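You operate a simulated robot arm through the tools that you are given. There is no shell and no other tool. Be economical: measure what you need, move in short steps, check, and stop when the job is done.

The job below is to be done with a simulated robot arm. You get a single attempt, and the scene is never put back.

Task
Start the line, stop it with the pull cord, then reset it.
Fine: after the reset switch the main switch off; the mode switch, the speed dial and the gate stay; the carrier stays held.

The check looks at the end state, three seconds after you hand in, the way a careful person would. Anything else that was tipped, shoved, dropped, spilled or broken makes it a failure.

Robot
A 7-joint arm with a fingered hand on a trunk, on a base that drives. Base frame: it is fixed to the floor where the robot stands at the start and does not move with it; the origin is under the middle of the robot, x ahead of it, y to its left, z up. Lengths are in mm, angles in degrees, forces in N, time in s.
With the tool pointing down near the work surface it reaches from about 100 to 660 mm from the robot's upright axis, wherever it stands. Its first joint turns from -69.0 to 172.0 degrees. Places, roughly: line start button [600, 0, 1200]; black cord grip [700, 500, 1400]; line reset button [600, -200, 1200]; line main switch [600, 0, 1300]; line mode switch [600, -100, 1300]; line speed dial [600, -200, 1300]; yellow gate [900, 900, 700]; carrier stop lever [700, -500, 600]. Payload 3.2 kg.
The TCP is the grasp point between the finger pads, 26 mm short of the fingertips. In the tool frame z runs along the fingers and y along their closing line. Largest opening 88 mm; the body of the gripper starts 30 mm behind the TCP. The gripper is a hand of 5 fingers: y runs from the thumb to the fingers, the wrist lies at [-16, -108, -172] in the tool frame, and closing takes about 1.5 s.
Orientation is that of the tool frame in the base frame, as a unit quaternion [x, y, z, w]. With the fingers straight down and the wrist toward the robot, the tool's x, y and z point along [0, 1, 0], [1, 0, 0] and [0, 0, -1] of the base frame.

Tools
- The arm moves only by the tool step_arm. Its argument "deltas" is a list of rows, each an object (a shift or turn left out is 0, a gripper value left out holds the last) with "translation": the shift along the base's x, y, z in mm, a list of three; "angular": the turn, a rotation vector about the base's x, y, z in degrees, a list of three. In form: [{"translation": [dx, dy, dz], "angular": [ax, ay, az]}, ...]. A call has 1 to 12 rows; each row is the pose to reach, as a shift and turn from the pose commanded when the call began. "claw" is the opening in per cent of the stroke, from 0 (shut) to 100 (fully open), set as the call begins (left out, the last holds). Rows are played at 5 a second. More than 50 mm and 8.6 degrees between two rows, or a gripper value outside its range, and nothing of the call is played. Where a pose cannot be reached the arm comes as near as it can. A force on the tool above 70 N (or 10 N above the force at the start of the call, whichever is more), or a blocked arm, ends the call early, and 0.2 s more pass. The fingers move at their own pace (about 72 mm/s each) and stop on an object; they squeeze with about 22 N. The grip force told is the motor's: it shows also when the fingers shut on nothing. Time passes only in rows, and 0.2 s behind the last, so rows that repeat a pose let the fingers close. It gives the time, the measured TCP pose, the force on the tool (base axes), the opening and the grip force at its end, in the units of the frame above (readings bear some noise), and new pictures: "views" is both (left out), scene, wrist or none.
- Cameras (640 x 400 px; columns grow to the right, rows downward): "scene" is now at [143.2, 13.6, 1482.8]; the picture's right is [0.10, -0.99, 0.00], its down [-0.49, -0.05, -0.87] and it looks along [0.86, 0.09, -0.50] (base axes); focal length 275 px, centre (320, 200). "wrist" rides on the gripper at [67, -97, -117] in the tool frame; the picture's right is [-0.71, 0.33, -0.62], its down [-0.65, -0.65, 0.39] and it looks along [-0.28, 0.68, 0.68] (tool axes); focal length 234 px, centre (320, 200). There is no depth. A picture from a camera that has moved, and an enlarged one, comes with that camera's place and axes in the base frame and with its lens. The place of the scene camera against the robot may be out by one fixed shift of up to 12 mm in any direction.
- raise_lower(by): slides the trunk up (or, below 0, down) by that many mm; the arm and the scene camera ride with it, the base frame stays. It gives what a move gives, with no picture.
- base_move(legs): drives the robot by 1 to 6 legs, each [ahead, left, turn to the left] in mm, mm and degrees, along the robot's own axes; the way and the turn of a leg run together, so that a leg with both is an arc; at most 1500 mm and 180 degrees a leg. The arm and the cameras ride along, it lands a little off, and it stops where it bumps. It gives what a move gives, and a new picture of the scene camera.
- set_grasp(shape): the hand has 5 fingers and takes this shape, open, in about a second: jaw (thumb against the fingers, like two jaws); tri (thumb and two fingers); tip (a fingertip pinch); poke (one finger out to press); point (the index stretched); flat (the hand flat); cup (the hand cupped); fist (a fist). The gripper value then closes the fingers along that shape, each until it touches; the sizes above hold for jaw. It gives what a move gives, with no picture.
- head_to(pan, tilt): turns the head with the scene camera to pan (to the left, within 86 degrees either way) and tilt (down, from -29 to 69), counted from straight ahead of the robot. It gives what a move gives, and a new picture of the scene camera.
- close_up(camera, box): a new picture of the part [left, top, right, bottom] of that camera's present view, enlarged. No time passes.
- hand_in(): hands the job in; it is judged then, once.

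Work in short steps. Places have to be worked out from the pictures, the camera data and where the tool is seen: move nearer, look again, correct. Check each grasp and each placing, and mend what went wrong. You have 120 turns and 260 pictures in all, those below and enlarged ones among them. Open the gripper and draw the arm clear of the work before you hand the job in, unless the task says otherwise; then end with one line.

The tools are called after "Emit:" by a JSON object that holds its "fn" and its "kwargs". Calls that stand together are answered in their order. step_arm: Moves the arm, as the interface text tells. Its arguments: {"type":"object","properties":{"deltas":{"type":"array"},"claw":{"type":"number"},"views":{"type":"string","enum":["both","scene","wrist","none"]}},"required":["deltas"]} The other tools are called the same way: raise_lower (by) slides the trunk up or down; set_grasp (shape) gives the hand a shape; base_move (legs) drives the base; head_to (pan, tilt) turns the head that bears the scene camera; close_up (camera, box) takes an enlarged picture of a part of a camera's view; hand_in () hands the job in.

At the start:

```text
clock: 0.0
tool_pos: [539.7, 64.2, 1000.6]
orientation: [0.707, 0.707, 0.001, 0.0]
contact_force: [0.4, -0.3, 0.3]
gripper_width: 87.9
gripper_force: 0.0
shape: jaw
trunk travel left (down, up): [-775.0, 65.0]
robot x, y, heading: [1.3, -3.9, 0.1]
head pan, tilt: [6.0, 29.7]
```

scene: 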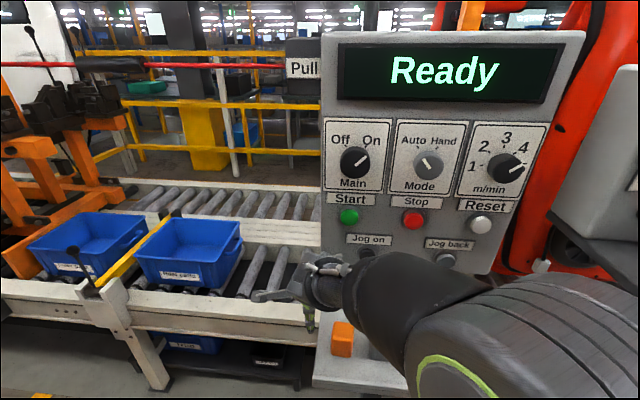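
wrist: 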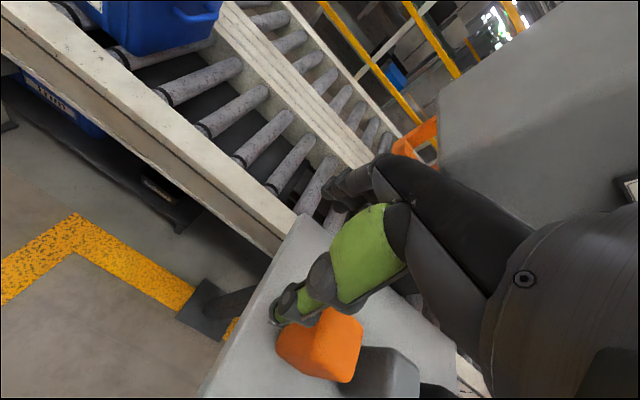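

The panel shows "Ready", with the Start, Reset and Main controls in view and the red pull cord to the left. I'll take enlarged views of the panel and the cord first.

Emit:
{"fn": "close_up", "kwargs": {"camera": "scene", "box": [310, 30, 590, 280]}}

Emit:
{"fn": "close_up", "kwargs": {"camera": "scene", "box": [0, 0, 330, 200]}}

Emit:
{"fn": "head_to", "kwargs": {"pan": 45, "tilt": 20}}

```text
1.60 times, centred on (450, 155) of scene
camera zoom: at [143.2, 13.6, 1482.8], right [0.1, -0.99, 0.0], down [-0.49, -0.05, -0.87], along [0.86, 0.09, -0.5], focal length 440 px, centre (112, 272)
```

zoom: 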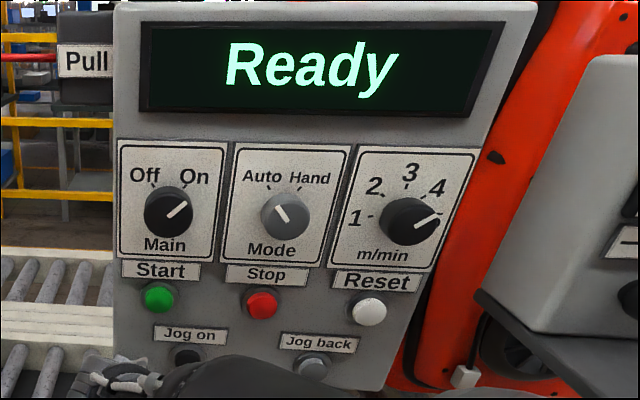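

```text
1.94 times, centred on (165, 100) of scene
camera zoom: at [143.2, 13.6, 1482.8], right [0.1, -0.99, 0.0], down [-0.49, -0.05, -0.87], along [0.86, 0.09, -0.5], focal length 533 px, centre (621, 394)
```

zoom: 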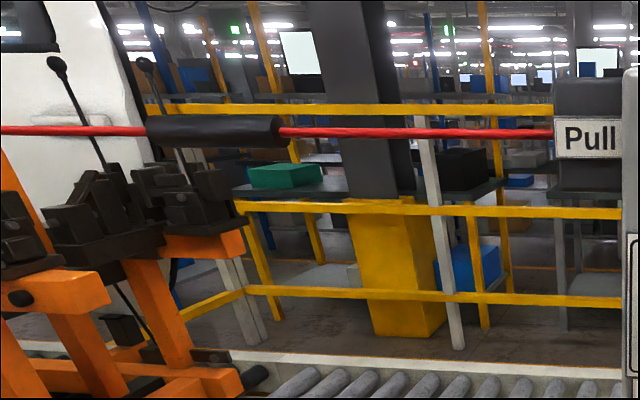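

```text
clock: 1.1
tool_pos: [540.0, 64.7, 1001.0]
orientation: [0.707, 0.708, -0.001, -0.001]
contact_force: [0.4, -0.7, 0.5]
gripper_width: 87.9
gripper_force: 0.2
shape: jaw
trunk travel left (down, up): [-775.0, 65.0]
robot x, y, heading: [-2.4, 0.5, -0.0]
head pan, tilt: [45.0, 20.0]
camera scene: at [119.1, 69.8, 1498.4], right [0.71, -0.71, 0.0], down [-0.24, -0.24, -0.94], along [0.66, 0.66, -0.34], focal length 275 px, centre (320, 200)
```

scene: 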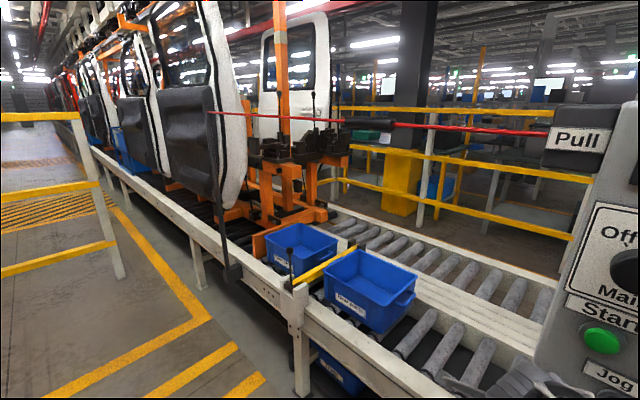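

The hand hangs just in front of the lower panel. I'll draw it back toward the robot before turning it, and look at the panel again.

Emit:
{"fn": "step_arm", "kwargs": {"deltas": [{"translation": [-40, 0, 0]}, {"translation": [-80, 0, 0]}, {"translation": [-120, 0, 0]}, {"translation": [-160, 0, 0]}], "views": "none"}}

Emit:
{"fn": "head_to", "kwargs": {"pan": 0, "tilt": 30}}

```text
clock: 2.0
tool_pos: [378.6, 64.5, 999.8]
orientation: [0.706, 0.708, 0.001, 0.001]
contact_force: [-0.4, -0.8, 0.0]
gripper_width: 87.8
gripper_force: 0.0
shape: jaw
trunk travel left (down, up): [-775.0, 65.0]
robot x, y, heading: [1.4, -2.0, 0.2]
head pan, tilt: [45.0, 20.0]
```

```text
clock: 3.2
tool_pos: [379.9, 64.0, 998.6]
orientation: [0.707, 0.708, 0.0, 0.0]
contact_force: [1.1, -0.3, 0.1]
gripper_width: 87.8
gripper_force: 0.0
shape: jaw
trunk travel left (down, up): [-775.0, 65.0]
robot x, y, heading: [-0.4, -2.9, 0.2]
head pan, tilt: [0.0, 30.0]
camera scene: at [143.6, 4.2, 1482.4], right [0.0, -1.0, 0.0], down [-0.5, 0.0, -0.87], along [0.87, 0.0, -0.5], focal length 275 px, centre (320, 200)
```

scene: 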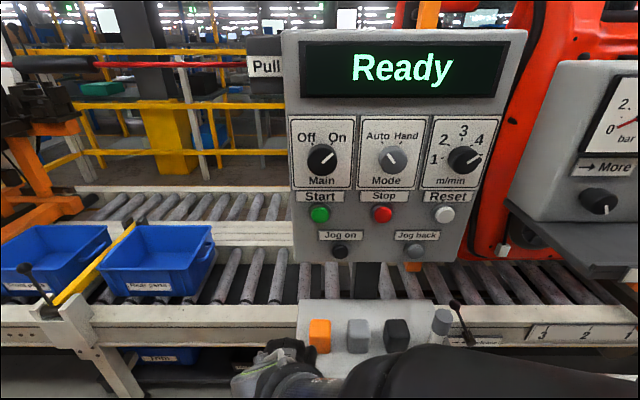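

The view is clear now. I'll raise the trunk by 60 to get a second viewpoint for measuring depth.

Emit:
{"fn": "raise_lower", "kwargs": {"by": 60}}

Emit:
{"fn": "close_up", "kwargs": {"camera": "scene", "box": [0, 0, 640, 400]}}

```text
clock: 4.2
tool_pos: [380.1, 65.1, 1057.8]
orientation: [0.706, 0.708, 0.001, 0.0]
contact_force: [0.0, 0.6, 0.5]
gripper_width: 88.0
gripper_force: 0.1
shape: jaw
trunk travel left (down, up): [-835.0, 5.0]
robot x, y, heading: [-3.7, -0.1, 0.0]
head pan, tilt: [0.0, 30.0]
```

```text
1.00 times, centred on (320, 200) of scene
camera zoom: at [143.6, 4.0, 1542.4], right [0.0, -1.0, 0.0], down [-0.5, 0.0, -0.87], along [0.87, 0.0, -0.5], focal length 275 px, centre (320, 200)
```

zoom: 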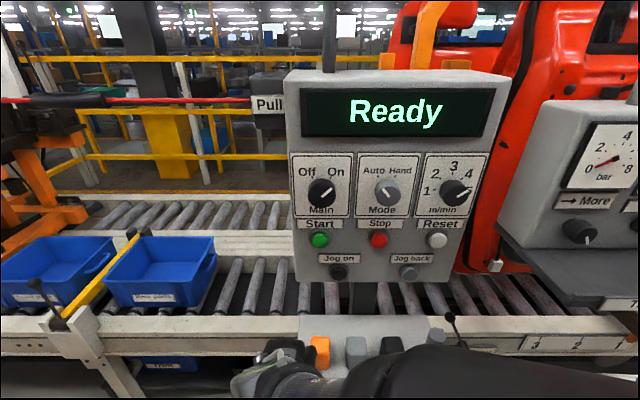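

Triangulating gives Start ≈ [567, 4, 1209], Reset ≈ [567, -225, 1209], Main knob ≈ [558, 3, 1319] and cord grip ≈ [680, 460, 1448]. I'll turn the hand to point forward while raising it in free space.

Emit:
{"fn": "step_arm", "kwargs": {"deltas": [{"translation": [-5, 0, 20], "angular": [0, -8, 0]}, {"translation": [-10, 0, 40], "angular": [0, -16, 0]}, {"translation": [-15, 0, 60], "angular": [0, -24, 0]}, {"translation": [-20, 0, 80], "angular": [0, -32, 0]}, {"translation": [-20, 0, 100], "angular": [0, -40, 0]}, {"translation": [-20, 0, 120], "angular": [0, -48, 0]}, {"translation": [-20, 0, 130], "angular": [0, -56, 0]}, {"translation": [-20, 0, 140], "angular": [0, -64, 0]}, {"translation": [-20, 0, 150], "angular": [0, -72, 0]}, {"translation": [-20, 0, 150], "angular": [0, -80, 0]}, {"translation": [-20, 0, 150], "angular": [0, -88, 0]}]}}

Emit:
{"fn": "set_grasp", "kwargs": {"shape": "poke"}}

Emit:
{"fn": "close_up", "kwargs": {"camera": "scene", "box": [0, 0, 640, 400]}}

Emit:
{"fn": "close_up", "kwargs": {"camera": "wrist", "box": [0, 0, 640, 400]}}

```text
clock: 6.6
tool_pos: [365.2, 56.3, 1244.6]
orientation: [0.517, 0.498, 0.5, 0.483]
contact_force: [0.4, -0.6, -0.1]
gripper_width: 87.9
gripper_force: 0.1
shape: jaw
out of reach, approached as far as the arm can: row 5, 6, 7, 8, 11
trunk travel left (down, up): [-835.0, 5.0]
robot x, y, heading: [-0.0, -1.5, -0.1]
head pan, tilt: [0.0, 30.0]
camera scene: at [143.9, 2.7, 1542.3], right [0.0, -1.0, 0.0], down [-0.5, 0.0, -0.87], along [0.87, 0.0, -0.5], focal length 275 px, centre (320, 200)
camera wrist: at [246.0, 126.7, 1151.8], right [-0.62, -0.72, 0.33], down [0.37, -0.63, -0.69], along [0.7, -0.3, 0.65], focal length 234 px, centre (320, 200)
```

scene: 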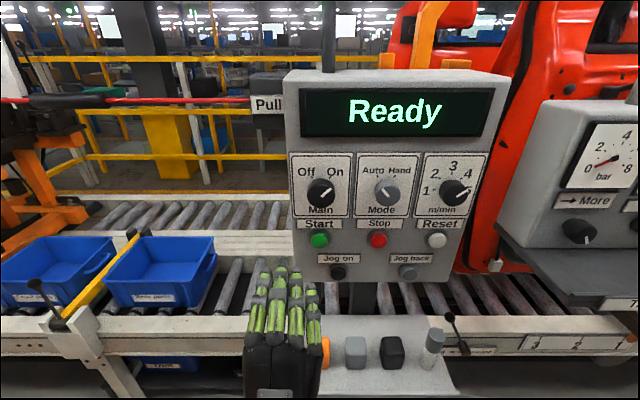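
wrist: 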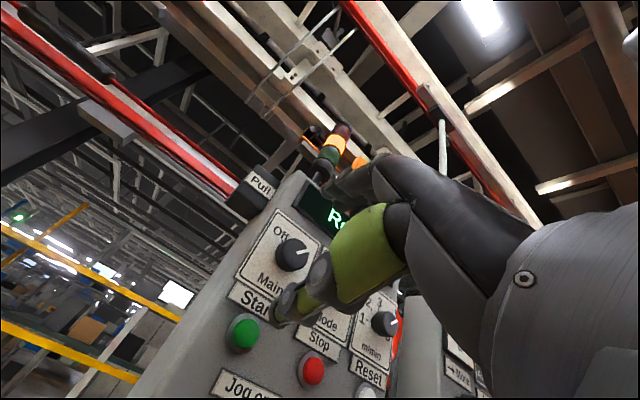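

```text
clock: 7.5
tool_pos: [365.7, 58.3, 1242.3]
orientation: [0.519, 0.499, 0.498, 0.484]
contact_force: [0.6, 0.2, -0.6]
gripper_width: 0.2
gripper_force: 0.0
shape: poke
trunk travel left (down, up): [-835.0, 5.0]
robot x, y, heading: [0.4, -0.2, 0.1]
head pan, tilt: [0.0, 30.0]
```

```text
1.00 times, centred on (320, 200) of scene
camera zoom: at [143.6, 4.2, 1542.4], right [0.0, -1.0, 0.0], down [-0.5, 0.0, -0.87], along [0.87, 0.0, -0.5], focal length 275 px, centre (320, 200)
```

zoom: 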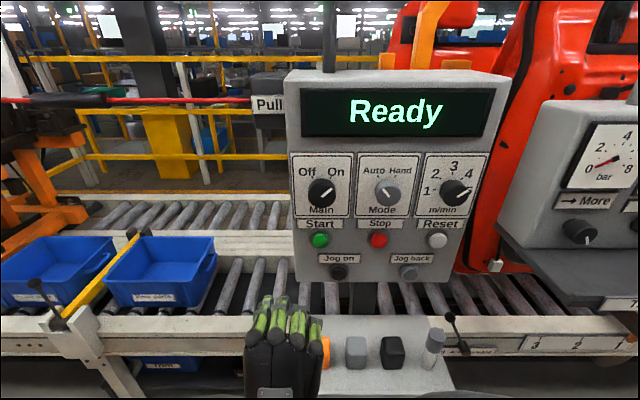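

```text
1.00 times, centred on (320, 200) of wrist
camera zoom: at [246.9, 127.8, 1151.4], right [-0.62, -0.71, 0.33], down [0.36, -0.63, -0.69], along [0.7, -0.31, 0.65], focal length 234 px, centre (320, 200)
```

zoom: 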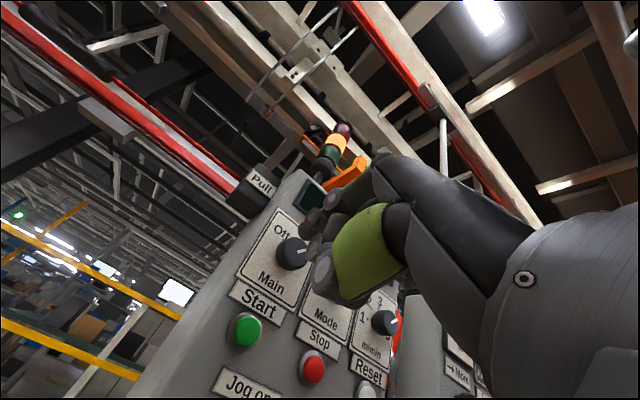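

The hand points forward now, reported TCP ≈ [366, 58, 1242]. I'll zoom in to see what the poke shape looks like.

Emit:
{"fn": "close_up", "kwargs": {"camera": "scene", "box": [220, 270, 360, 400]}}

Emit:
{"fn": "step_arm", "kwargs": {"deltas": [{"translation": [0, 0, 0]}, {"translation": [0, 0, 0]}, {"translation": [0, 0, 0]}, {"translation": [0, 0, 0]}, {"translation": [0, 0, 0]}], "views": "both"}}

```text
3.08 times, centred on (290, 335) of scene
camera zoom: at [143.6, 4.2, 1542.4], right [0.0, -1.0, 0.0], down [-0.5, 0.0, -0.87], along [0.87, 0.0, -0.5], focal length 846 px, centre (412, -215)
```

zoom: 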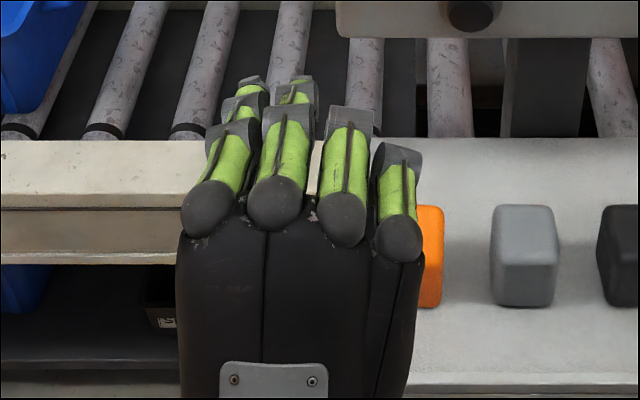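

```text
clock: 8.7
tool_pos: [367.5, 57.5, 1242.1]
orientation: [0.52, 0.499, 0.497, 0.484]
contact_force: [-0.3, 0.7, -0.1]
gripper_width: 0.0
gripper_force: 0.1
shape: poke
trunk travel left (down, up): [-835.0, 5.0]
robot x, y, heading: [3.0, 0.5, 0.0]
head pan, tilt: [0.0, 30.0]
camera scene: at [143.5, 4.1, 1542.4], right [0.0, -1.0, 0.0], down [-0.5, 0.0, -0.87], along [0.87, 0.0, -0.5], focal length 275 px, centre (320, 200)
camera wrist: at [246.8, 127.8, 1151.2], right [-0.62, -0.71, 0.33], down [0.36, -0.63, -0.69], along [0.7, -0.31, 0.64], focal length 234 px, centre (320, 200)
```

scene: 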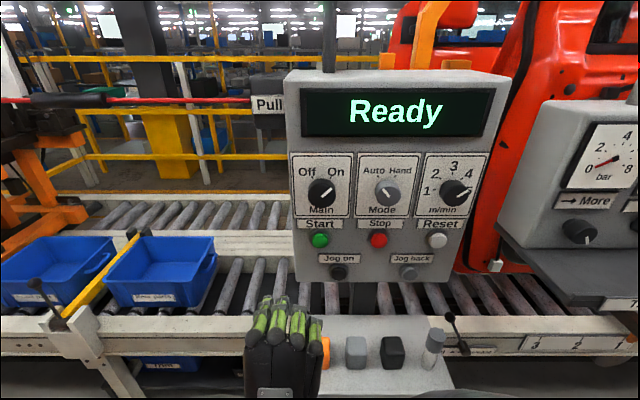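
wrist: 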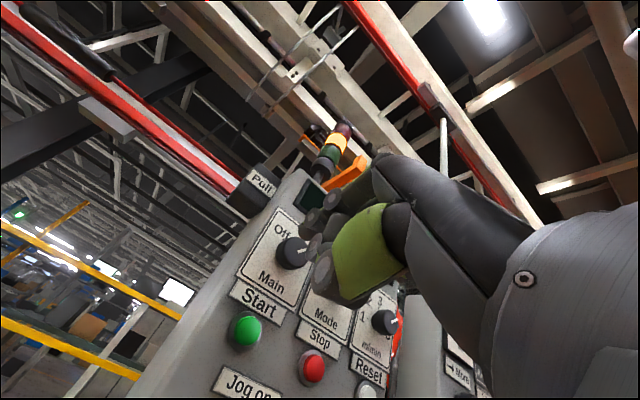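

Two fingers seem half out in the poke shape, so it's ambiguous. I'll try "point" and compare.

Emit:
{"fn": "set_grasp", "kwargs": {"shape": "point"}}

Emit:
{"fn": "close_up", "kwargs": {"camera": "scene", "box": [220, 240, 360, 400]}}

Emit:
{"fn": "close_up", "kwargs": {"camera": "wrist", "box": [140, 100, 500, 400]}}

```text
clock: 9.6
tool_pos: [365.8, 58.0, 1242.8]
orientation: [0.519, 0.499, 0.498, 0.483]
contact_force: [0.1, 0.4, 0.5]
gripper_width: 0.0
gripper_force: 0.0
shape: point
trunk travel left (down, up): [-835.0, 5.0]
robot x, y, heading: [-0.5, -1.7, -0.2]
head pan, tilt: [0.0, 30.0]
```

```text
2.50 times, centred on (290, 320) of scene
camera zoom: at [143.6, 4.1, 1542.4], right [0.0, -1.0, 0.0], down [-0.5, 0.0, -0.87], along [0.87, 0.0, -0.5], focal length 688 px, centre (395, -100)
```

zoom: 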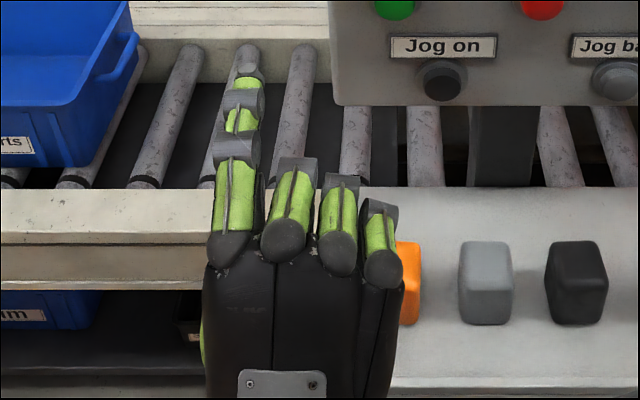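

```text
1.33 times, centred on (320, 250) of wrist
camera zoom: at [246.7, 127.9, 1151.3], right [-0.62, -0.72, 0.33], down [0.36, -0.63, -0.69], along [0.7, -0.31, 0.64], focal length 312 px, centre (320, 133)
```

zoom: 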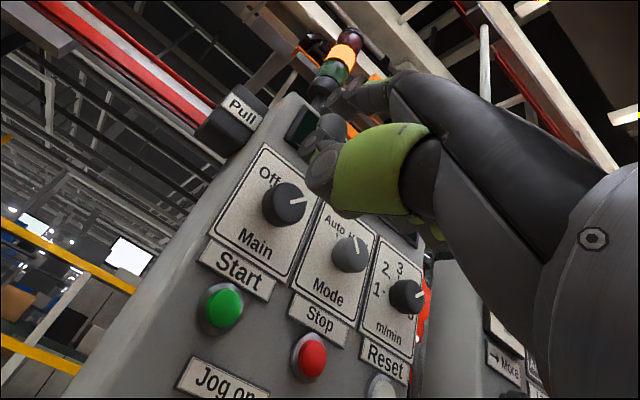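

"Point" stretches the index cleanly, with the tip at about [465, 94, 1250] by eye. I'll move it in front of the Start button, leaving a margin.

Emit:
{"fn": "step_arm", "kwargs": {"deltas": [{"translation": [0, -30, 0]}, {"translation": [0, -60, -10]}, {"translation": [10, -90, -20]}, {"translation": [30, -90, -35]}, {"translation": [50, -90, -35]}, {"translation": [50, -90, -35]}]}}

Emit:
{"fn": "close_up", "kwargs": {"camera": "scene", "box": [260, 200, 440, 312]}}

Emit:
{"fn": "close_up", "kwargs": {"camera": "wrist", "box": [140, 80, 460, 280]}}

```text
clock: 11.0
tool_pos: [433.7, -20.0, 1230.1]
orientation: [0.509, 0.509, 0.49, 0.492]
contact_force: [-0.4, -0.9, -0.4]
gripper_width: 0.0
gripper_force: 0.1
shape: point
out of reach, approached as far as the arm can: row 1, 2, 3, 4, 5, 6
trunk travel left (down, up): [-835.0, 5.0]
robot x, y, heading: [0.7, 2.7, 0.2]
head pan, tilt: [0.0, 30.0]
camera scene: at [143.4, 3.8, 1542.4], right [0.0, -1.0, 0.0], down [-0.5, 0.0, -0.87], along [0.87, 0.0, -0.5], focal length 275 px, centre (320, 200)
camera wrist: at [314.1, 46.3, 1136.5], right [-0.61, -0.71, 0.36], down [0.36, -0.65, -0.67], along [0.7, -0.28, 0.66], focal length 234 px, centre (320, 200)
```

scene: 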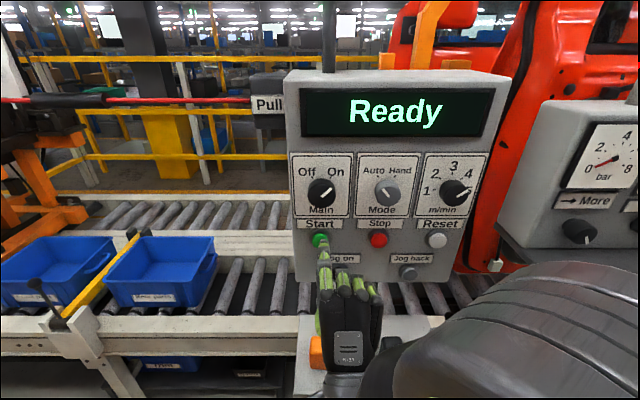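
wrist: 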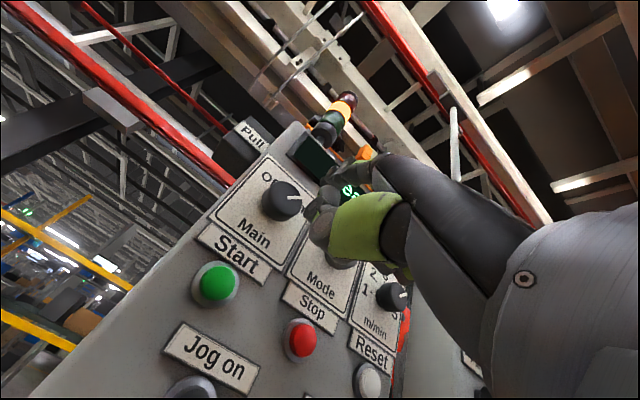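

```text
3.56 times, centred on (350, 256) of scene
camera zoom: at [143.4, 3.8, 1542.4], right [0.0, -1.0, 0.0], down [-0.5, 0.0, -0.87], along [0.87, 0.0, -0.5], focal length 978 px, centre (213, 1)
```

zoom: 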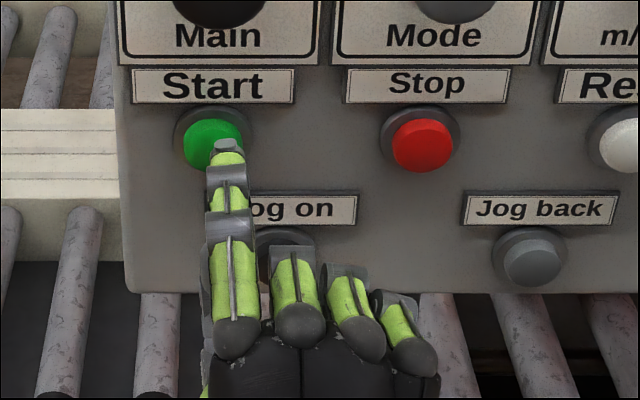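

```text
2.00 times, centred on (300, 180) of wrist
camera zoom: at [314.1, 46.3, 1136.5], right [-0.61, -0.71, 0.36], down [0.36, -0.65, -0.67], along [0.7, -0.28, 0.66], focal length 468 px, centre (360, 240)
```

zoom: 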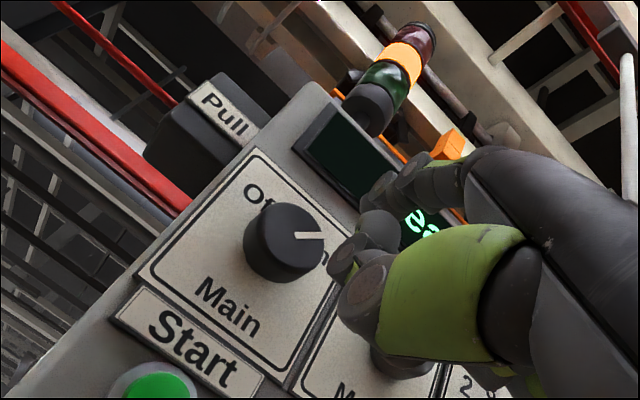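

The tip lines up with the green button from the camera, but the arm was at its reach limit, so the commanded pose may differ from the measured one. I'll make a small safe move up to find out which reference the shifts use.

Emit:
{"fn": "step_arm", "kwargs": {"deltas": [{"translation": [10, 5, 20]}, {"translation": [20, 5, 40]}, {"translation": [20, 5, 40]}], "views": "none"}}

Emit:
{"fn": "close_up", "kwargs": {"camera": "scene", "box": [260, 200, 440, 312]}}

```text
clock: 11.8
tool_pos: [455.6, -11.6, 1271.2]
orientation: [0.508, 0.509, 0.492, 0.491]
contact_force: [0.5, -0.2, -0.1]
gripper_width: 0.1
gripper_force: 0.1
shape: point
trunk travel left (down, up): [-835.0, 5.0]
robot x, y, heading: [-1.7, -1.7, -0.1]
head pan, tilt: [0.0, 30.0]
```

```text
3.56 times, centred on (350, 256) of scene
camera zoom: at [144.0, 4.3, 1542.3], right [0.0, -1.0, 0.0], down [-0.5, 0.0, -0.87], along [0.87, 0.0, -0.5], focal length 978 px, centre (213, 1)
```

zoom: 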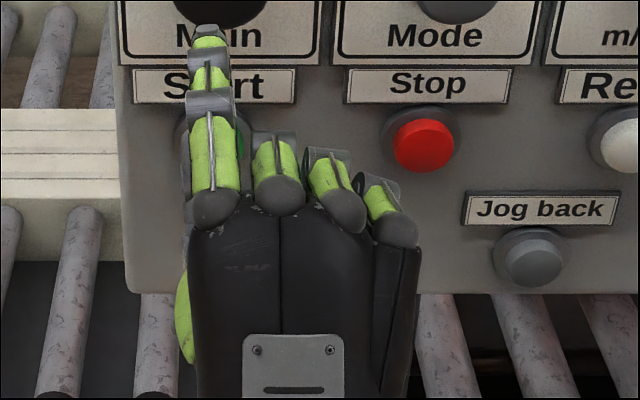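

Shifts are from the measured pose. The three sightings suggest the fingertip is about 50 ahead and 45 above the TCP, so I'll lower the trunk 60 to get the arm into better reach.

Emit:
{"fn": "raise_lower", "kwargs": {"by": -70}}

Emit:
{"fn": "close_up", "kwargs": {"camera": "scene", "box": [260, 170, 440, 282]}}

```text
clock: 12.8
tool_pos: [455.1, -12.4, 1201.0]
orientation: [0.508, 0.509, 0.491, 0.491]
contact_force: [-0.5, -0.2, 0.0]
gripper_width: 0.0
gripper_force: 0.2
shape: point
trunk travel left (down, up): [-765.0, 75.0]
robot x, y, heading: [-1.0, -1.0, 0.2]
head pan, tilt: [0.0, 30.0]
```

```text
3.56 times, centred on (350, 226) of scene
camera zoom: at [143.5, 4.1, 1472.4], right [0.0, -1.0, 0.0], down [-0.5, 0.0, -0.87], along [0.87, 0.0, -0.5], focal length 978 px, centre (213, 108)
```

zoom: 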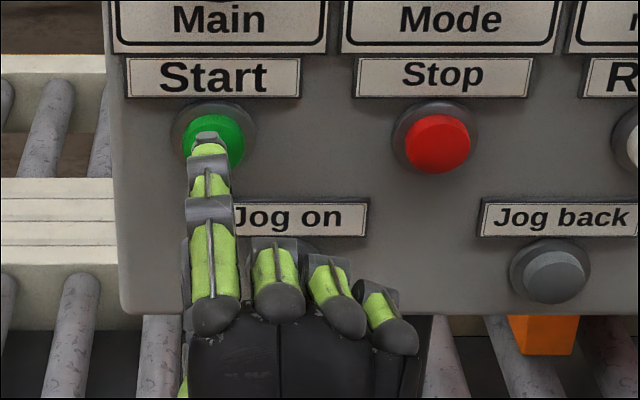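

The tip is near [505, 8, 1250] and the button at [567, 4, 1211]. I'll lower to the button's height, then come closer.

Emit:
{"fn": "step_arm", "kwargs": {"deltas": [{"translation": [0, -3, -20]}, {"translation": [10, -3, -38]}, {"translation": [25, -3, -38]}, {"translation": [25, -3, -38]}], "views": "none"}}

Emit:
{"fn": "close_up", "kwargs": {"camera": "scene", "box": [260, 170, 440, 282]}}

Emit:
{"fn": "close_up", "kwargs": {"camera": "wrist", "box": [140, 80, 460, 280]}}

```text
clock: 13.8
tool_pos: [480.3, -16.2, 1162.9]
orientation: [0.509, 0.509, 0.49, 0.492]
contact_force: [0.2, 0.6, -0.1]
gripper_width: 0.1
gripper_force: 0.1
shape: point
trunk travel left (down, up): [-765.0, 75.0]
robot x, y, heading: [-1.0, 3.5, 0.2]
head pan, tilt: [0.0, 30.0]
```

```text
3.56 times, centred on (350, 226) of scene
camera zoom: at [143.4, 4.1, 1472.4], right [0.0, -1.0, 0.0], down [-0.5, 0.0, -0.87], along [0.87, 0.0, -0.5], focal length 978 px, centre (213, 108)
```

zoom: 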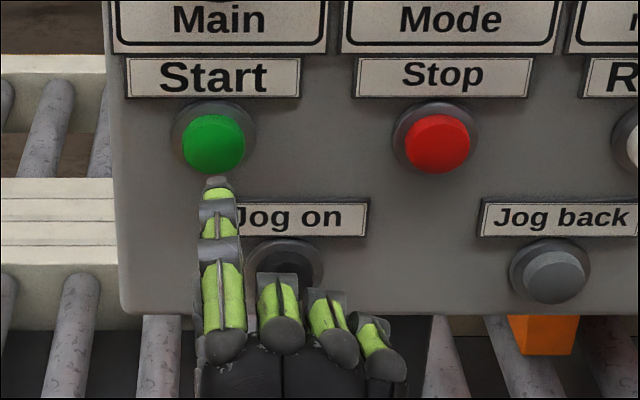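

```text
2.00 times, centred on (300, 180) of wrist
camera zoom: at [360.8, 50.2, 1068.2], right [-0.61, -0.71, 0.35], down [0.37, -0.65, -0.67], along [0.7, -0.28, 0.66], focal length 468 px, centre (360, 240)
```

zoom: 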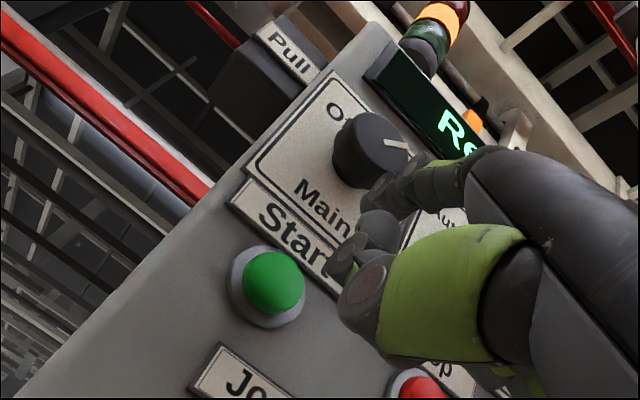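

The tip now looks to be near [500, 1, 1228]. I'll drop a further 18 and advance 35.

Emit:
{"fn": "step_arm", "kwargs": {"deltas": [{"translation": [5, 1, -18]}, {"translation": [20, 1, -18]}, {"translation": [35, 1, -18]}, {"translation": [35, 1, -18]}], "views": "none"}}

Emit:
{"fn": "close_up", "kwargs": {"camera": "scene", "box": [260, 170, 440, 282]}}

Emit:
{"fn": "close_up", "kwargs": {"camera": "wrist", "box": [140, 80, 460, 280]}}

```text
clock: 14.8
tool_pos: [513.9, -13.9, 1145.3]
orientation: [0.508, 0.509, 0.491, 0.492]
contact_force: [-0.8, 0.5, 0.4]
gripper_width: 0.0
gripper_force: 0.0
shape: point
trunk travel left (down, up): [-765.0, 75.0]
robot x, y, heading: [0.1, -1.6, -0.1]
head pan, tilt: [0.0, 30.0]
```

```text
3.56 times, centred on (350, 226) of scene
camera zoom: at [143.2, 4.1, 1472.4], right [0.0, -1.0, 0.0], down [-0.5, 0.0, -0.87], along [0.87, 0.0, -0.5], focal length 978 px, centre (213, 108)
```

zoom: 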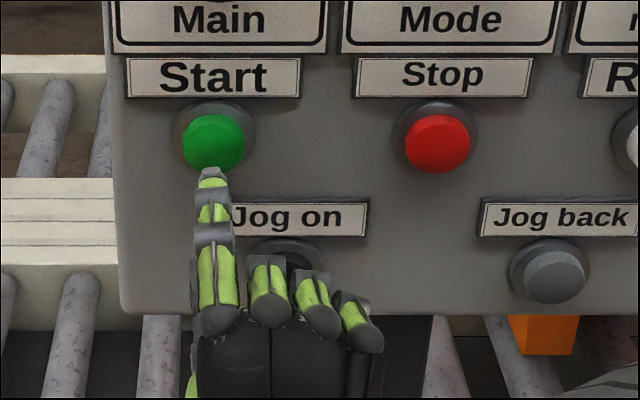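

```text
2.00 times, centred on (300, 180) of wrist
camera zoom: at [393.8, 52.4, 1051.3], right [-0.61, -0.71, 0.35], down [0.37, -0.65, -0.67], along [0.7, -0.28, 0.66], focal length 468 px, centre (360, 240)
```

zoom: 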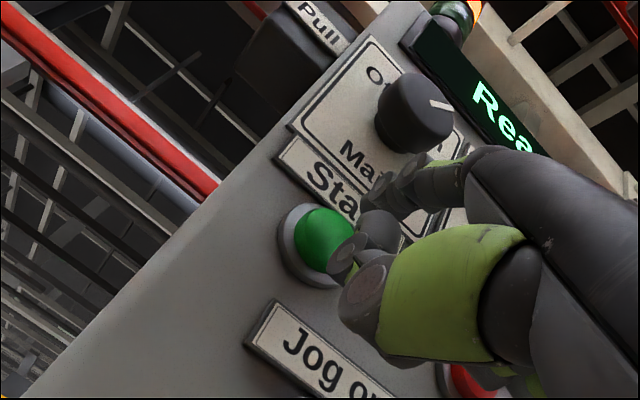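

The tip is about 20–25 mm short of the button and lined up. I'll press forward in small steps.

Emit:
{"fn": "step_arm", "kwargs": {"deltas": [{"translation": [6, 0, 2]}, {"translation": [12, 0, 4]}, {"translation": [18, 0, 4]}, {"translation": [24, 0, 4]}], "views": "scene"}}

Emit:
{"fn": "close_up", "kwargs": {"camera": "wrist", "box": [140, 80, 460, 280]}}

```text
clock: 15.8
tool_pos: [538.5, -14.8, 1150.1]
orientation: [0.508, 0.51, 0.491, 0.491]
contact_force: [-0.9, -0.7, 0.9]
gripper_width: 0.0
gripper_force: 0.0
shape: point
trunk travel left (down, up): [-765.0, 75.0]
robot x, y, heading: [-2.3, -0.6, 0.2]
head pan, tilt: [0.0, 30.0]
camera scene: at [143.8, 4.0, 1472.3], right [0.0, -1.0, 0.0], down [-0.5, 0.0, -0.87], along [0.87, 0.0, -0.5], focal length 275 px, centre (320, 200)
```

scene: 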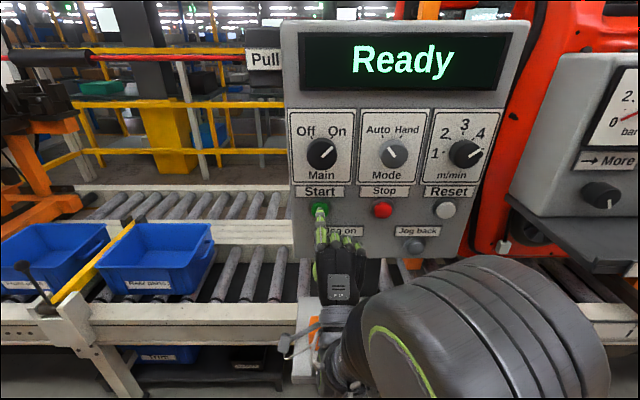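

```text
2.00 times, centred on (300, 180) of wrist
camera zoom: at [419.2, 52.0, 1055.5], right [-0.61, -0.71, 0.35], down [0.37, -0.65, -0.67], along [0.7, -0.28, 0.66], focal length 468 px, centre (360, 240)
```

zoom: 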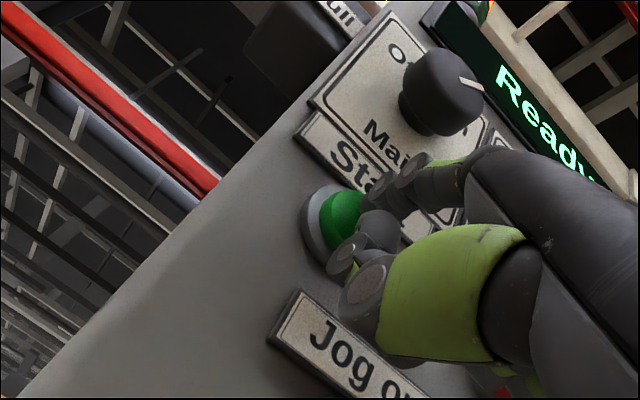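

No contact yet. I'll zoom the scene view to check the alignment.

Emit:
{"fn": "close_up", "kwargs": {"camera": "scene", "box": [280, 180, 376, 240]}}

Emit:
{"fn": "close_up", "kwargs": {"camera": "wrist", "box": [270, 140, 390, 215]}}

```text
6.67 times, centred on (328, 210) of scene
camera zoom: at [143.8, 4.0, 1472.3], right [0.0, -1.0, 0.0], down [-0.5, 0.0, -0.87], along [0.87, 0.0, -0.5], focal length 1833 px, centre (267, 133)
```

zoom: 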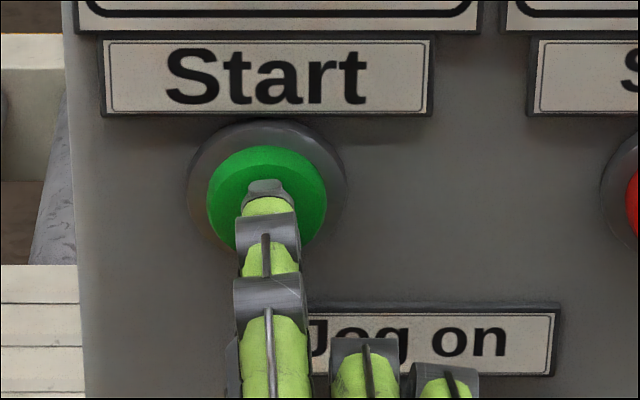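

```text
5.33 times, centred on (330, 178) of wrist
camera zoom: at [419.2, 52.0, 1055.5], right [-0.61, -0.71, 0.35], down [0.37, -0.65, -0.67], along [0.7, -0.28, 0.66], focal length 1249 px, centre (267, 320)
```

zoom: 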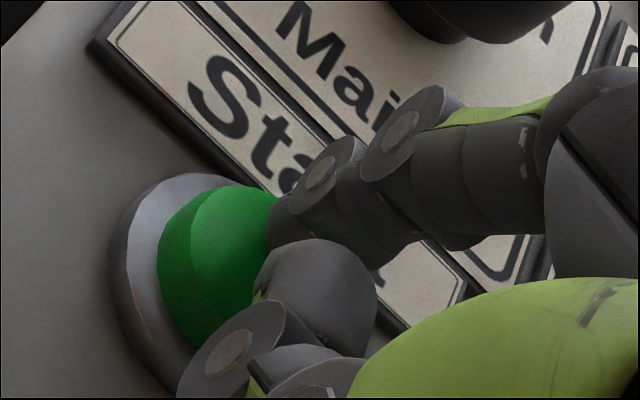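

The fingertip is just in front of the upper part of the button. I'll keep pressing in small steps, slightly lower.

Emit:
{"fn": "step_arm", "kwargs": {"deltas": [{"translation": [4, 0, -3]}, {"translation": [8, 0, -3]}, {"translation": [12, 0, -3]}], "views": "none"}}

Emit:
{"fn": "close_up", "kwargs": {"camera": "scene", "box": [280, 20, 540, 240]}}

Emit:
{"fn": "close_up", "kwargs": {"camera": "wrist", "box": [270, 140, 390, 215]}}

```text
clock: 16.6
tool_pos: [550.7, -16.3, 1148.3]
orientation: [0.508, 0.509, 0.491, 0.492]
contact_force: [-7.3, 0.9, -1.9]
gripper_width: 0.2
gripper_force: 0.0
shape: point
trunk travel left (down, up): [-765.0, 75.0]
robot x, y, heading: [-2.7, -1.6, 0.1]
head pan, tilt: [0.0, 30.0]
```

```text
1.82 times, centred on (410, 130) of scene
camera zoom: at [140.6, 4.0, 1472.6], right [0.0, -1.0, 0.0], down [-0.5, 0.0, -0.87], along [0.87, 0.0, -0.5], focal length 500 px, centre (156, 327)
```

zoom: 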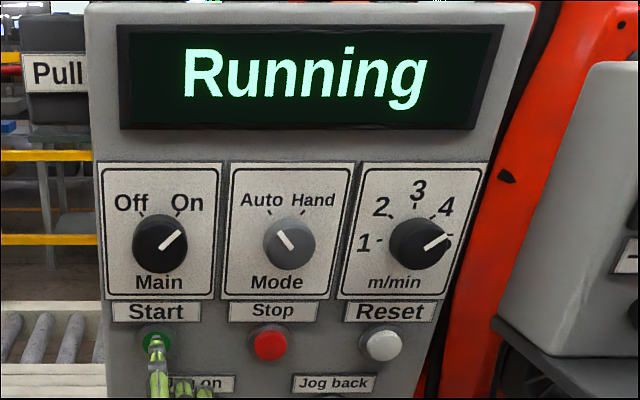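

```text
5.33 times, centred on (330, 178) of wrist
camera zoom: at [430.2, 51.1, 1052.7], right [-0.61, -0.71, 0.35], down [0.37, -0.65, -0.67], along [0.7, -0.28, 0.66], focal length 1249 px, centre (267, 320)
```

zoom: 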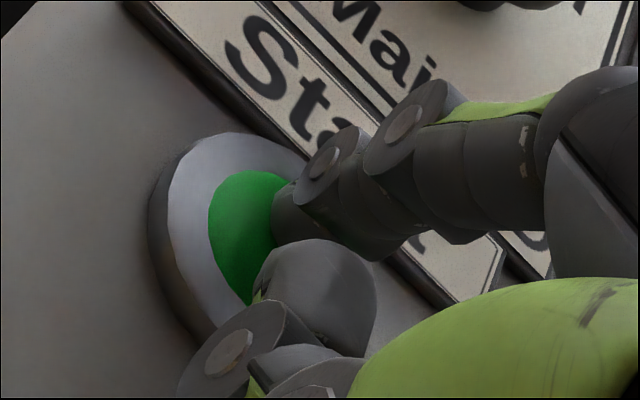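

The display says "Running". I'll back the finger off and look left toward the cord grip.

Emit:
{"fn": "step_arm", "kwargs": {"deltas": [{"translation": [-40, 0, 0]}, {"translation": [-80, 0, 10]}, {"translation": [-110, 0, 30]}], "views": "none"}}

Emit:
{"fn": "head_to", "kwargs": {"pan": 35, "tilt": 20}}

Emit:
{"fn": "set_grasp", "kwargs": {"shape": "jaw"}}

```text
clock: 17.4
tool_pos: [437.5, -12.8, 1176.6]
orientation: [0.508, 0.508, 0.491, 0.492]
contact_force: [0.3, -0.7, -0.6]
gripper_width: 0.0
gripper_force: 0.0
shape: point
trunk travel left (down, up): [-765.0, 75.0]
robot x, y, heading: [2.3, 0.1, -0.2]
head pan, tilt: [0.0, 30.0]
```

```text
clock: 18.5
tool_pos: [440.0, -13.9, 1176.4]
orientation: [0.508, 0.509, 0.491, 0.492]
contact_force: [-0.2, -0.1, -0.1]
gripper_width: 0.0
gripper_force: 0.1
shape: point
trunk travel left (down, up): [-765.0, 75.0]
robot x, y, heading: [-0.8, -0.0, 0.0]
head pan, tilt: [35.0, 20.0]
camera scene: at [129.3, 57.3, 1488.4], right [0.57, -0.82, 0.0], down [-0.28, -0.2, -0.94], along [0.77, 0.54, -0.34], focal length 275 px, centre (320, 200)
```

scene: 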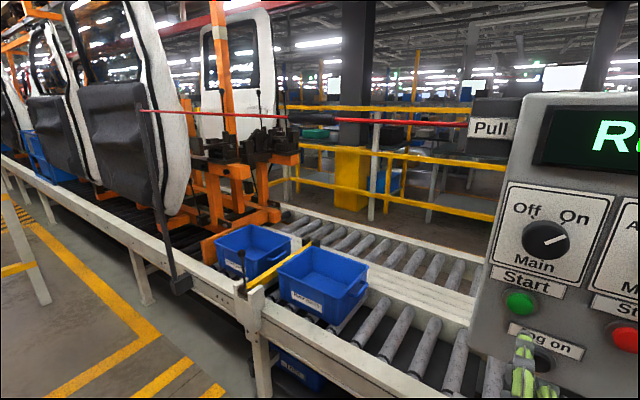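

```text
clock: 19.4
tool_pos: [440.5, -13.6, 1176.0]
orientation: [0.508, 0.509, 0.491, 0.491]
contact_force: [-0.2, 0.8, 0.7]
gripper_width: 87.8
gripper_force: 0.2
shape: jaw
trunk travel left (down, up): [-765.0, 75.0]
robot x, y, heading: [-0.8, -1.1, -0.0]
head pan, tilt: [35.0, 20.0]
```

The grip spans about y 400–540 at x ≈ 680, z ≈ 1448, with about 30 mm diameter. I'll raise the trunk and hand, then drive left so the hand ends up in front of the grip.

Emit:
{"fn": "raise_lower", "kwargs": {"by": 70}}

Emit:
{"fn": "step_arm", "kwargs": {"deltas": [{"translation": [0, 0, 40]}, {"translation": [0, 0, 80]}, {"translation": [0, 0, 120]}, {"translation": [0, 0, 160]}, {"translation": [0, 0, 180]}], "views": "scene"}}

```text
clock: 20.4
tool_pos: [439.6, -13.4, 1247.2]
orientation: [0.508, 0.508, 0.491, 0.492]
contact_force: [0.0, 0.9, -0.5]
gripper_width: 88.2
gripper_force: 0.0
shape: jaw
trunk travel left (down, up): [-835.0, 5.0]
robot x, y, heading: [-0.3, -0.3, -0.1]
head pan, tilt: [35.0, 20.0]
```

```text
clock: 21.6
tool_pos: [434.3, -9.9, 1429.4]
orientation: [0.51, 0.508, 0.49, 0.491]
contact_force: [0.1, 0.1, 0.6]
gripper_width: 87.8
gripper_force: 0.0
shape: jaw
out of reach, approached as far as the arm can: row 3, 4, 5
trunk travel left (down, up): [-835.0, 5.0]
robot x, y, heading: [0.3, 0.7, -0.1]
head pan, tilt: [35.0, 20.0]
camera scene: at [130.1, 56.5, 1558.4], right [0.57, -0.82, 0.0], down [-0.28, -0.2, -0.94], along [0.77, 0.54, -0.34], focal length 275 px, centre (320, 200)
```

scene: 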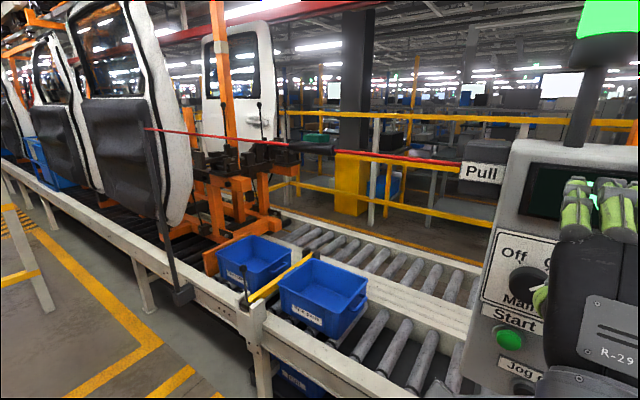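

The trunk is up and the grip measurement holds at about [680, 470, 1450]. I'll drive left 455.

Emit:
{"fn": "base_move", "kwargs": {"legs": [[0, 455, 0]]}}

Emit:
{"fn": "head_to", "kwargs": {"pan": 0, "tilt": 15}}

Emit:
{"fn": "close_up", "kwargs": {"camera": "wrist", "box": [0, 0, 640, 400]}}

```text
clock: 24.4
tool_pos: [434.6, 447.5, 1428.2]
orientation: [0.511, 0.508, 0.49, 0.491]
contact_force: [0.4, 0.2, -0.6]
gripper_width: 88.0
gripper_force: 0.1
shape: jaw
trunk travel left (down, up): [-835.0, 5.0]
robot x, y, heading: [-0.7, 454.0, -0.1]
head pan, tilt: [35.0, 20.0]
camera scene: at [129.2, 512.9, 1558.4], right [0.57, -0.82, 0.0], down [-0.28, -0.2, -0.94], along [0.77, 0.54, -0.34], focal length 275 px, centre (320, 200)
```

scene: 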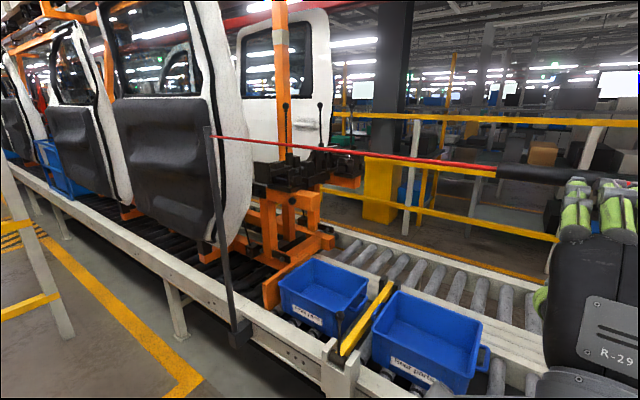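

```text
clock: 25.4
tool_pos: [434.4, 447.7, 1429.2]
orientation: [0.511, 0.508, 0.49, 0.491]
contact_force: [0.6, 0.1, -0.6]
gripper_width: 87.7
gripper_force: 0.0
shape: jaw
trunk travel left (down, up): [-835.0, 5.0]
robot x, y, heading: [-2.9, 456.2, -0.0]
head pan, tilt: [0.0, 15.0]
camera scene: at [146.3, 459.9, 1566.6], right [0.0, -1.0, 0.0], down [-0.26, 0.0, -0.97], along [0.97, 0.0, -0.26], focal length 275 px, centre (320, 200)
```

scene: 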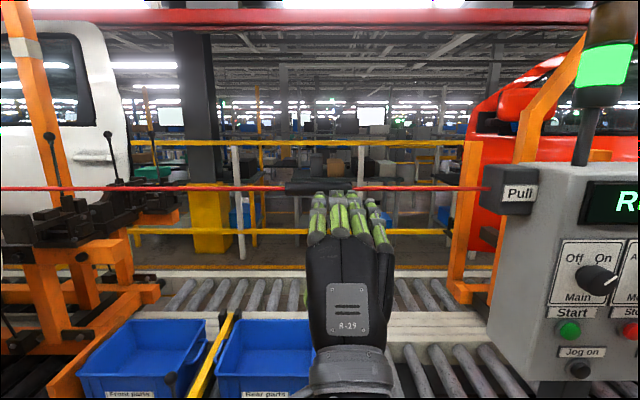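

```text
1.00 times, centred on (320, 200) of wrist
camera zoom: at [314.1, 514.8, 1335.8], right [-0.61, -0.71, 0.35], down [0.36, -0.65, -0.67], along [0.7, -0.28, 0.65], focal length 234 px, centre (320, 200)
```

zoom: 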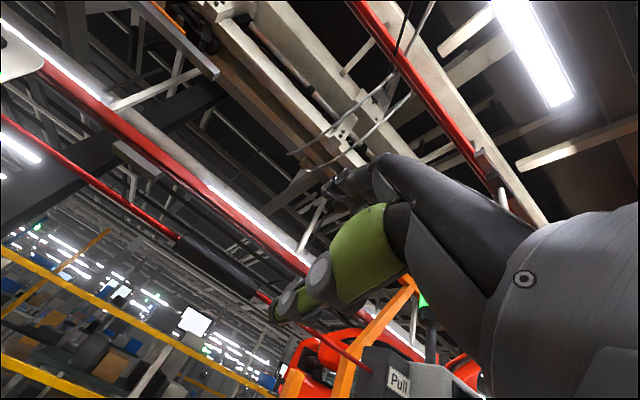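

The hand is level with the grip in y, which spans about 390–530 against a TCP y of 447. I'll raise it about 20 and move forward until it's near the grip.

Emit:
{"fn": "step_arm", "kwargs": {"deltas": [{"translation": [30, 0, 10]}, {"translation": [65, 5, 20]}, {"translation": [100, 5, 20]}, {"translation": [135, 5, 20]}, {"translation": [165, 5, 20]}]}}

```text
clock: 26.6
tool_pos: [601.3, 454.1, 1446.8]
orientation: [0.511, 0.508, 0.489, 0.491]
contact_force: [0.2, 0.2, -0.2]
gripper_width: 87.7
gripper_force: 0.0
shape: jaw
out of reach, approached as far as the arm can: row 1
trunk travel left (down, up): [-835.0, 5.0]
robot x, y, heading: [1.3, 454.7, 0.1]
head pan, tilt: [0.0, 15.0]
camera scene: at [148.3, 460.5, 1566.4], right [0.0, -1.0, 0.0], down [-0.26, 0.0, -0.97], along [0.97, 0.0, -0.26], focal length 275 px, centre (320, 200)
camera wrist: at [481.1, 521.3, 1352.5], right [-0.61, -0.71, 0.36], down [0.36, -0.65, -0.67], along [0.7, -0.28, 0.65], focal length 234 px, centre (320, 200)
```

scene: 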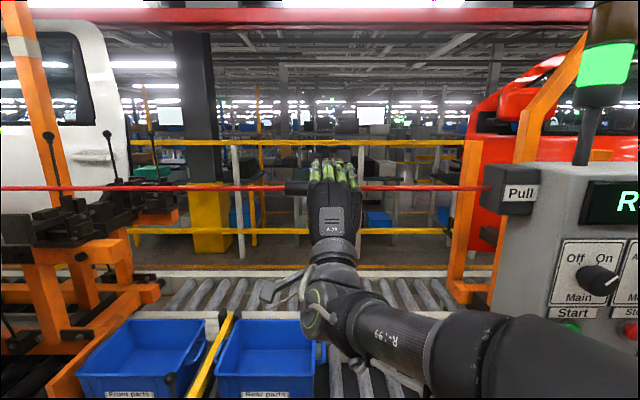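
wrist: 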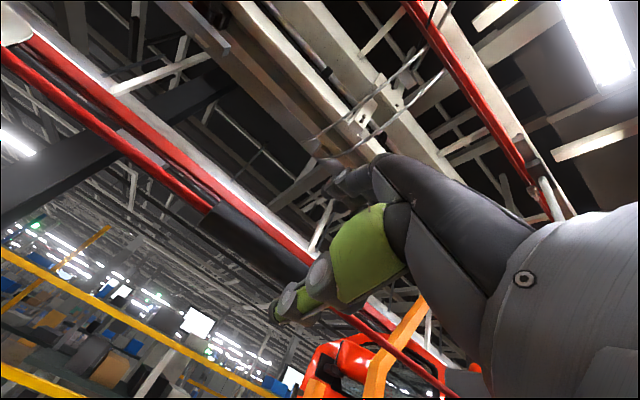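

The grip lies between the thumb and the fingers at z ≈ 1445, matching the TCP. I'll go forward another 50 and check.

Emit:
{"fn": "step_arm", "kwargs": {"deltas": [{"translation": [25, 0, 0]}, {"translation": [50, 0, 0]}, {"translation": [60, 0, 0]}]}}

Emit:
{"fn": "close_up", "kwargs": {"camera": "wrist", "box": [180, 120, 420, 360]}}

Emit:
{"fn": "close_up", "kwargs": {"camera": "scene", "box": [250, 130, 410, 230]}}

```text
clock: 27.4
tool_pos: [659.5, 454.0, 1449.5]
orientation: [0.51, 0.509, 0.49, 0.491]
contact_force: [0.0, -0.7, 0.5]
gripper_width: 87.7
gripper_force: 0.1
shape: jaw
trunk travel left (down, up): [-835.0, 5.0]
robot x, y, heading: [-0.2, 456.9, -0.2]
head pan, tilt: [0.0, 15.0]
camera scene: at [145.7, 459.8, 1566.6], right [0.0, -1.0, 0.0], down [-0.26, 0.0, -0.97], along [0.97, 0.0, -0.26], focal length 275 px, centre (320, 200)
camera wrist: at [539.7, 521.2, 1355.1], right [-0.61, -0.71, 0.35], down [0.36, -0.65, -0.67], along [0.7, -0.28, 0.65], focal length 234 px, centre (320, 200)
```

scene: 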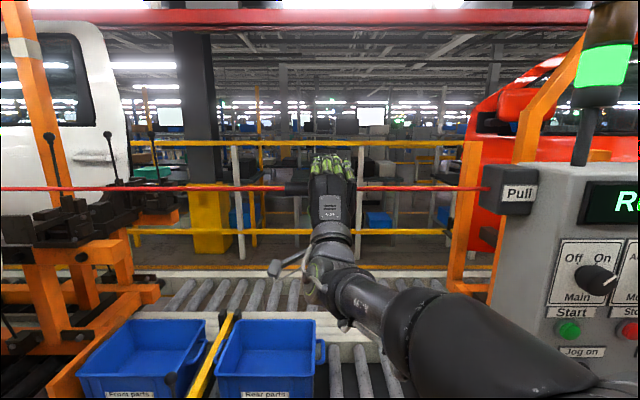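
wrist: 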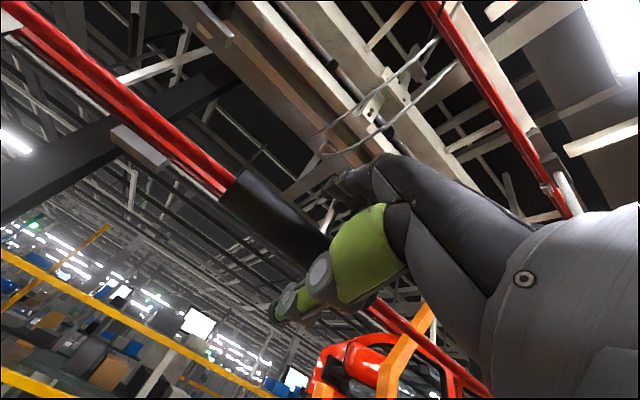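

```text
1.67 times, centred on (300, 240) of wrist
camera zoom: at [539.7, 521.2, 1355.1], right [-0.61, -0.71, 0.35], down [0.36, -0.65, -0.67], along [0.7, -0.28, 0.65], focal length 390 px, centre (353, 133)
```

zoom: 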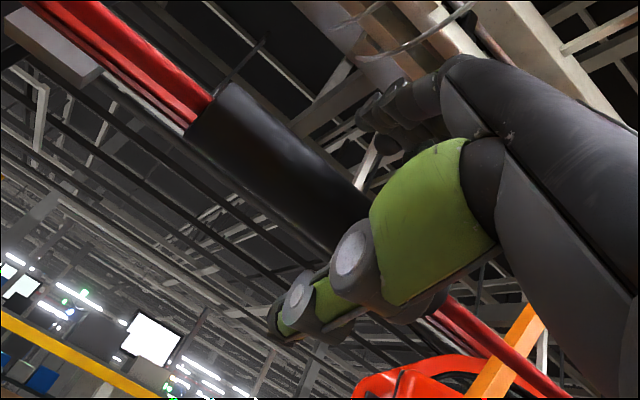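

```text
4.00 times, centred on (330, 180) of scene
camera zoom: at [145.7, 459.8, 1566.6], right [0.0, -1.0, 0.0], down [-0.26, 0.0, -0.97], along [0.97, 0.0, -0.26], focal length 1100 px, centre (280, 280)
```

zoom: 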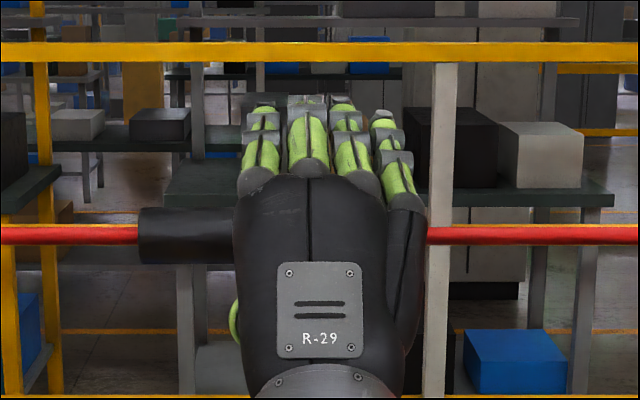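

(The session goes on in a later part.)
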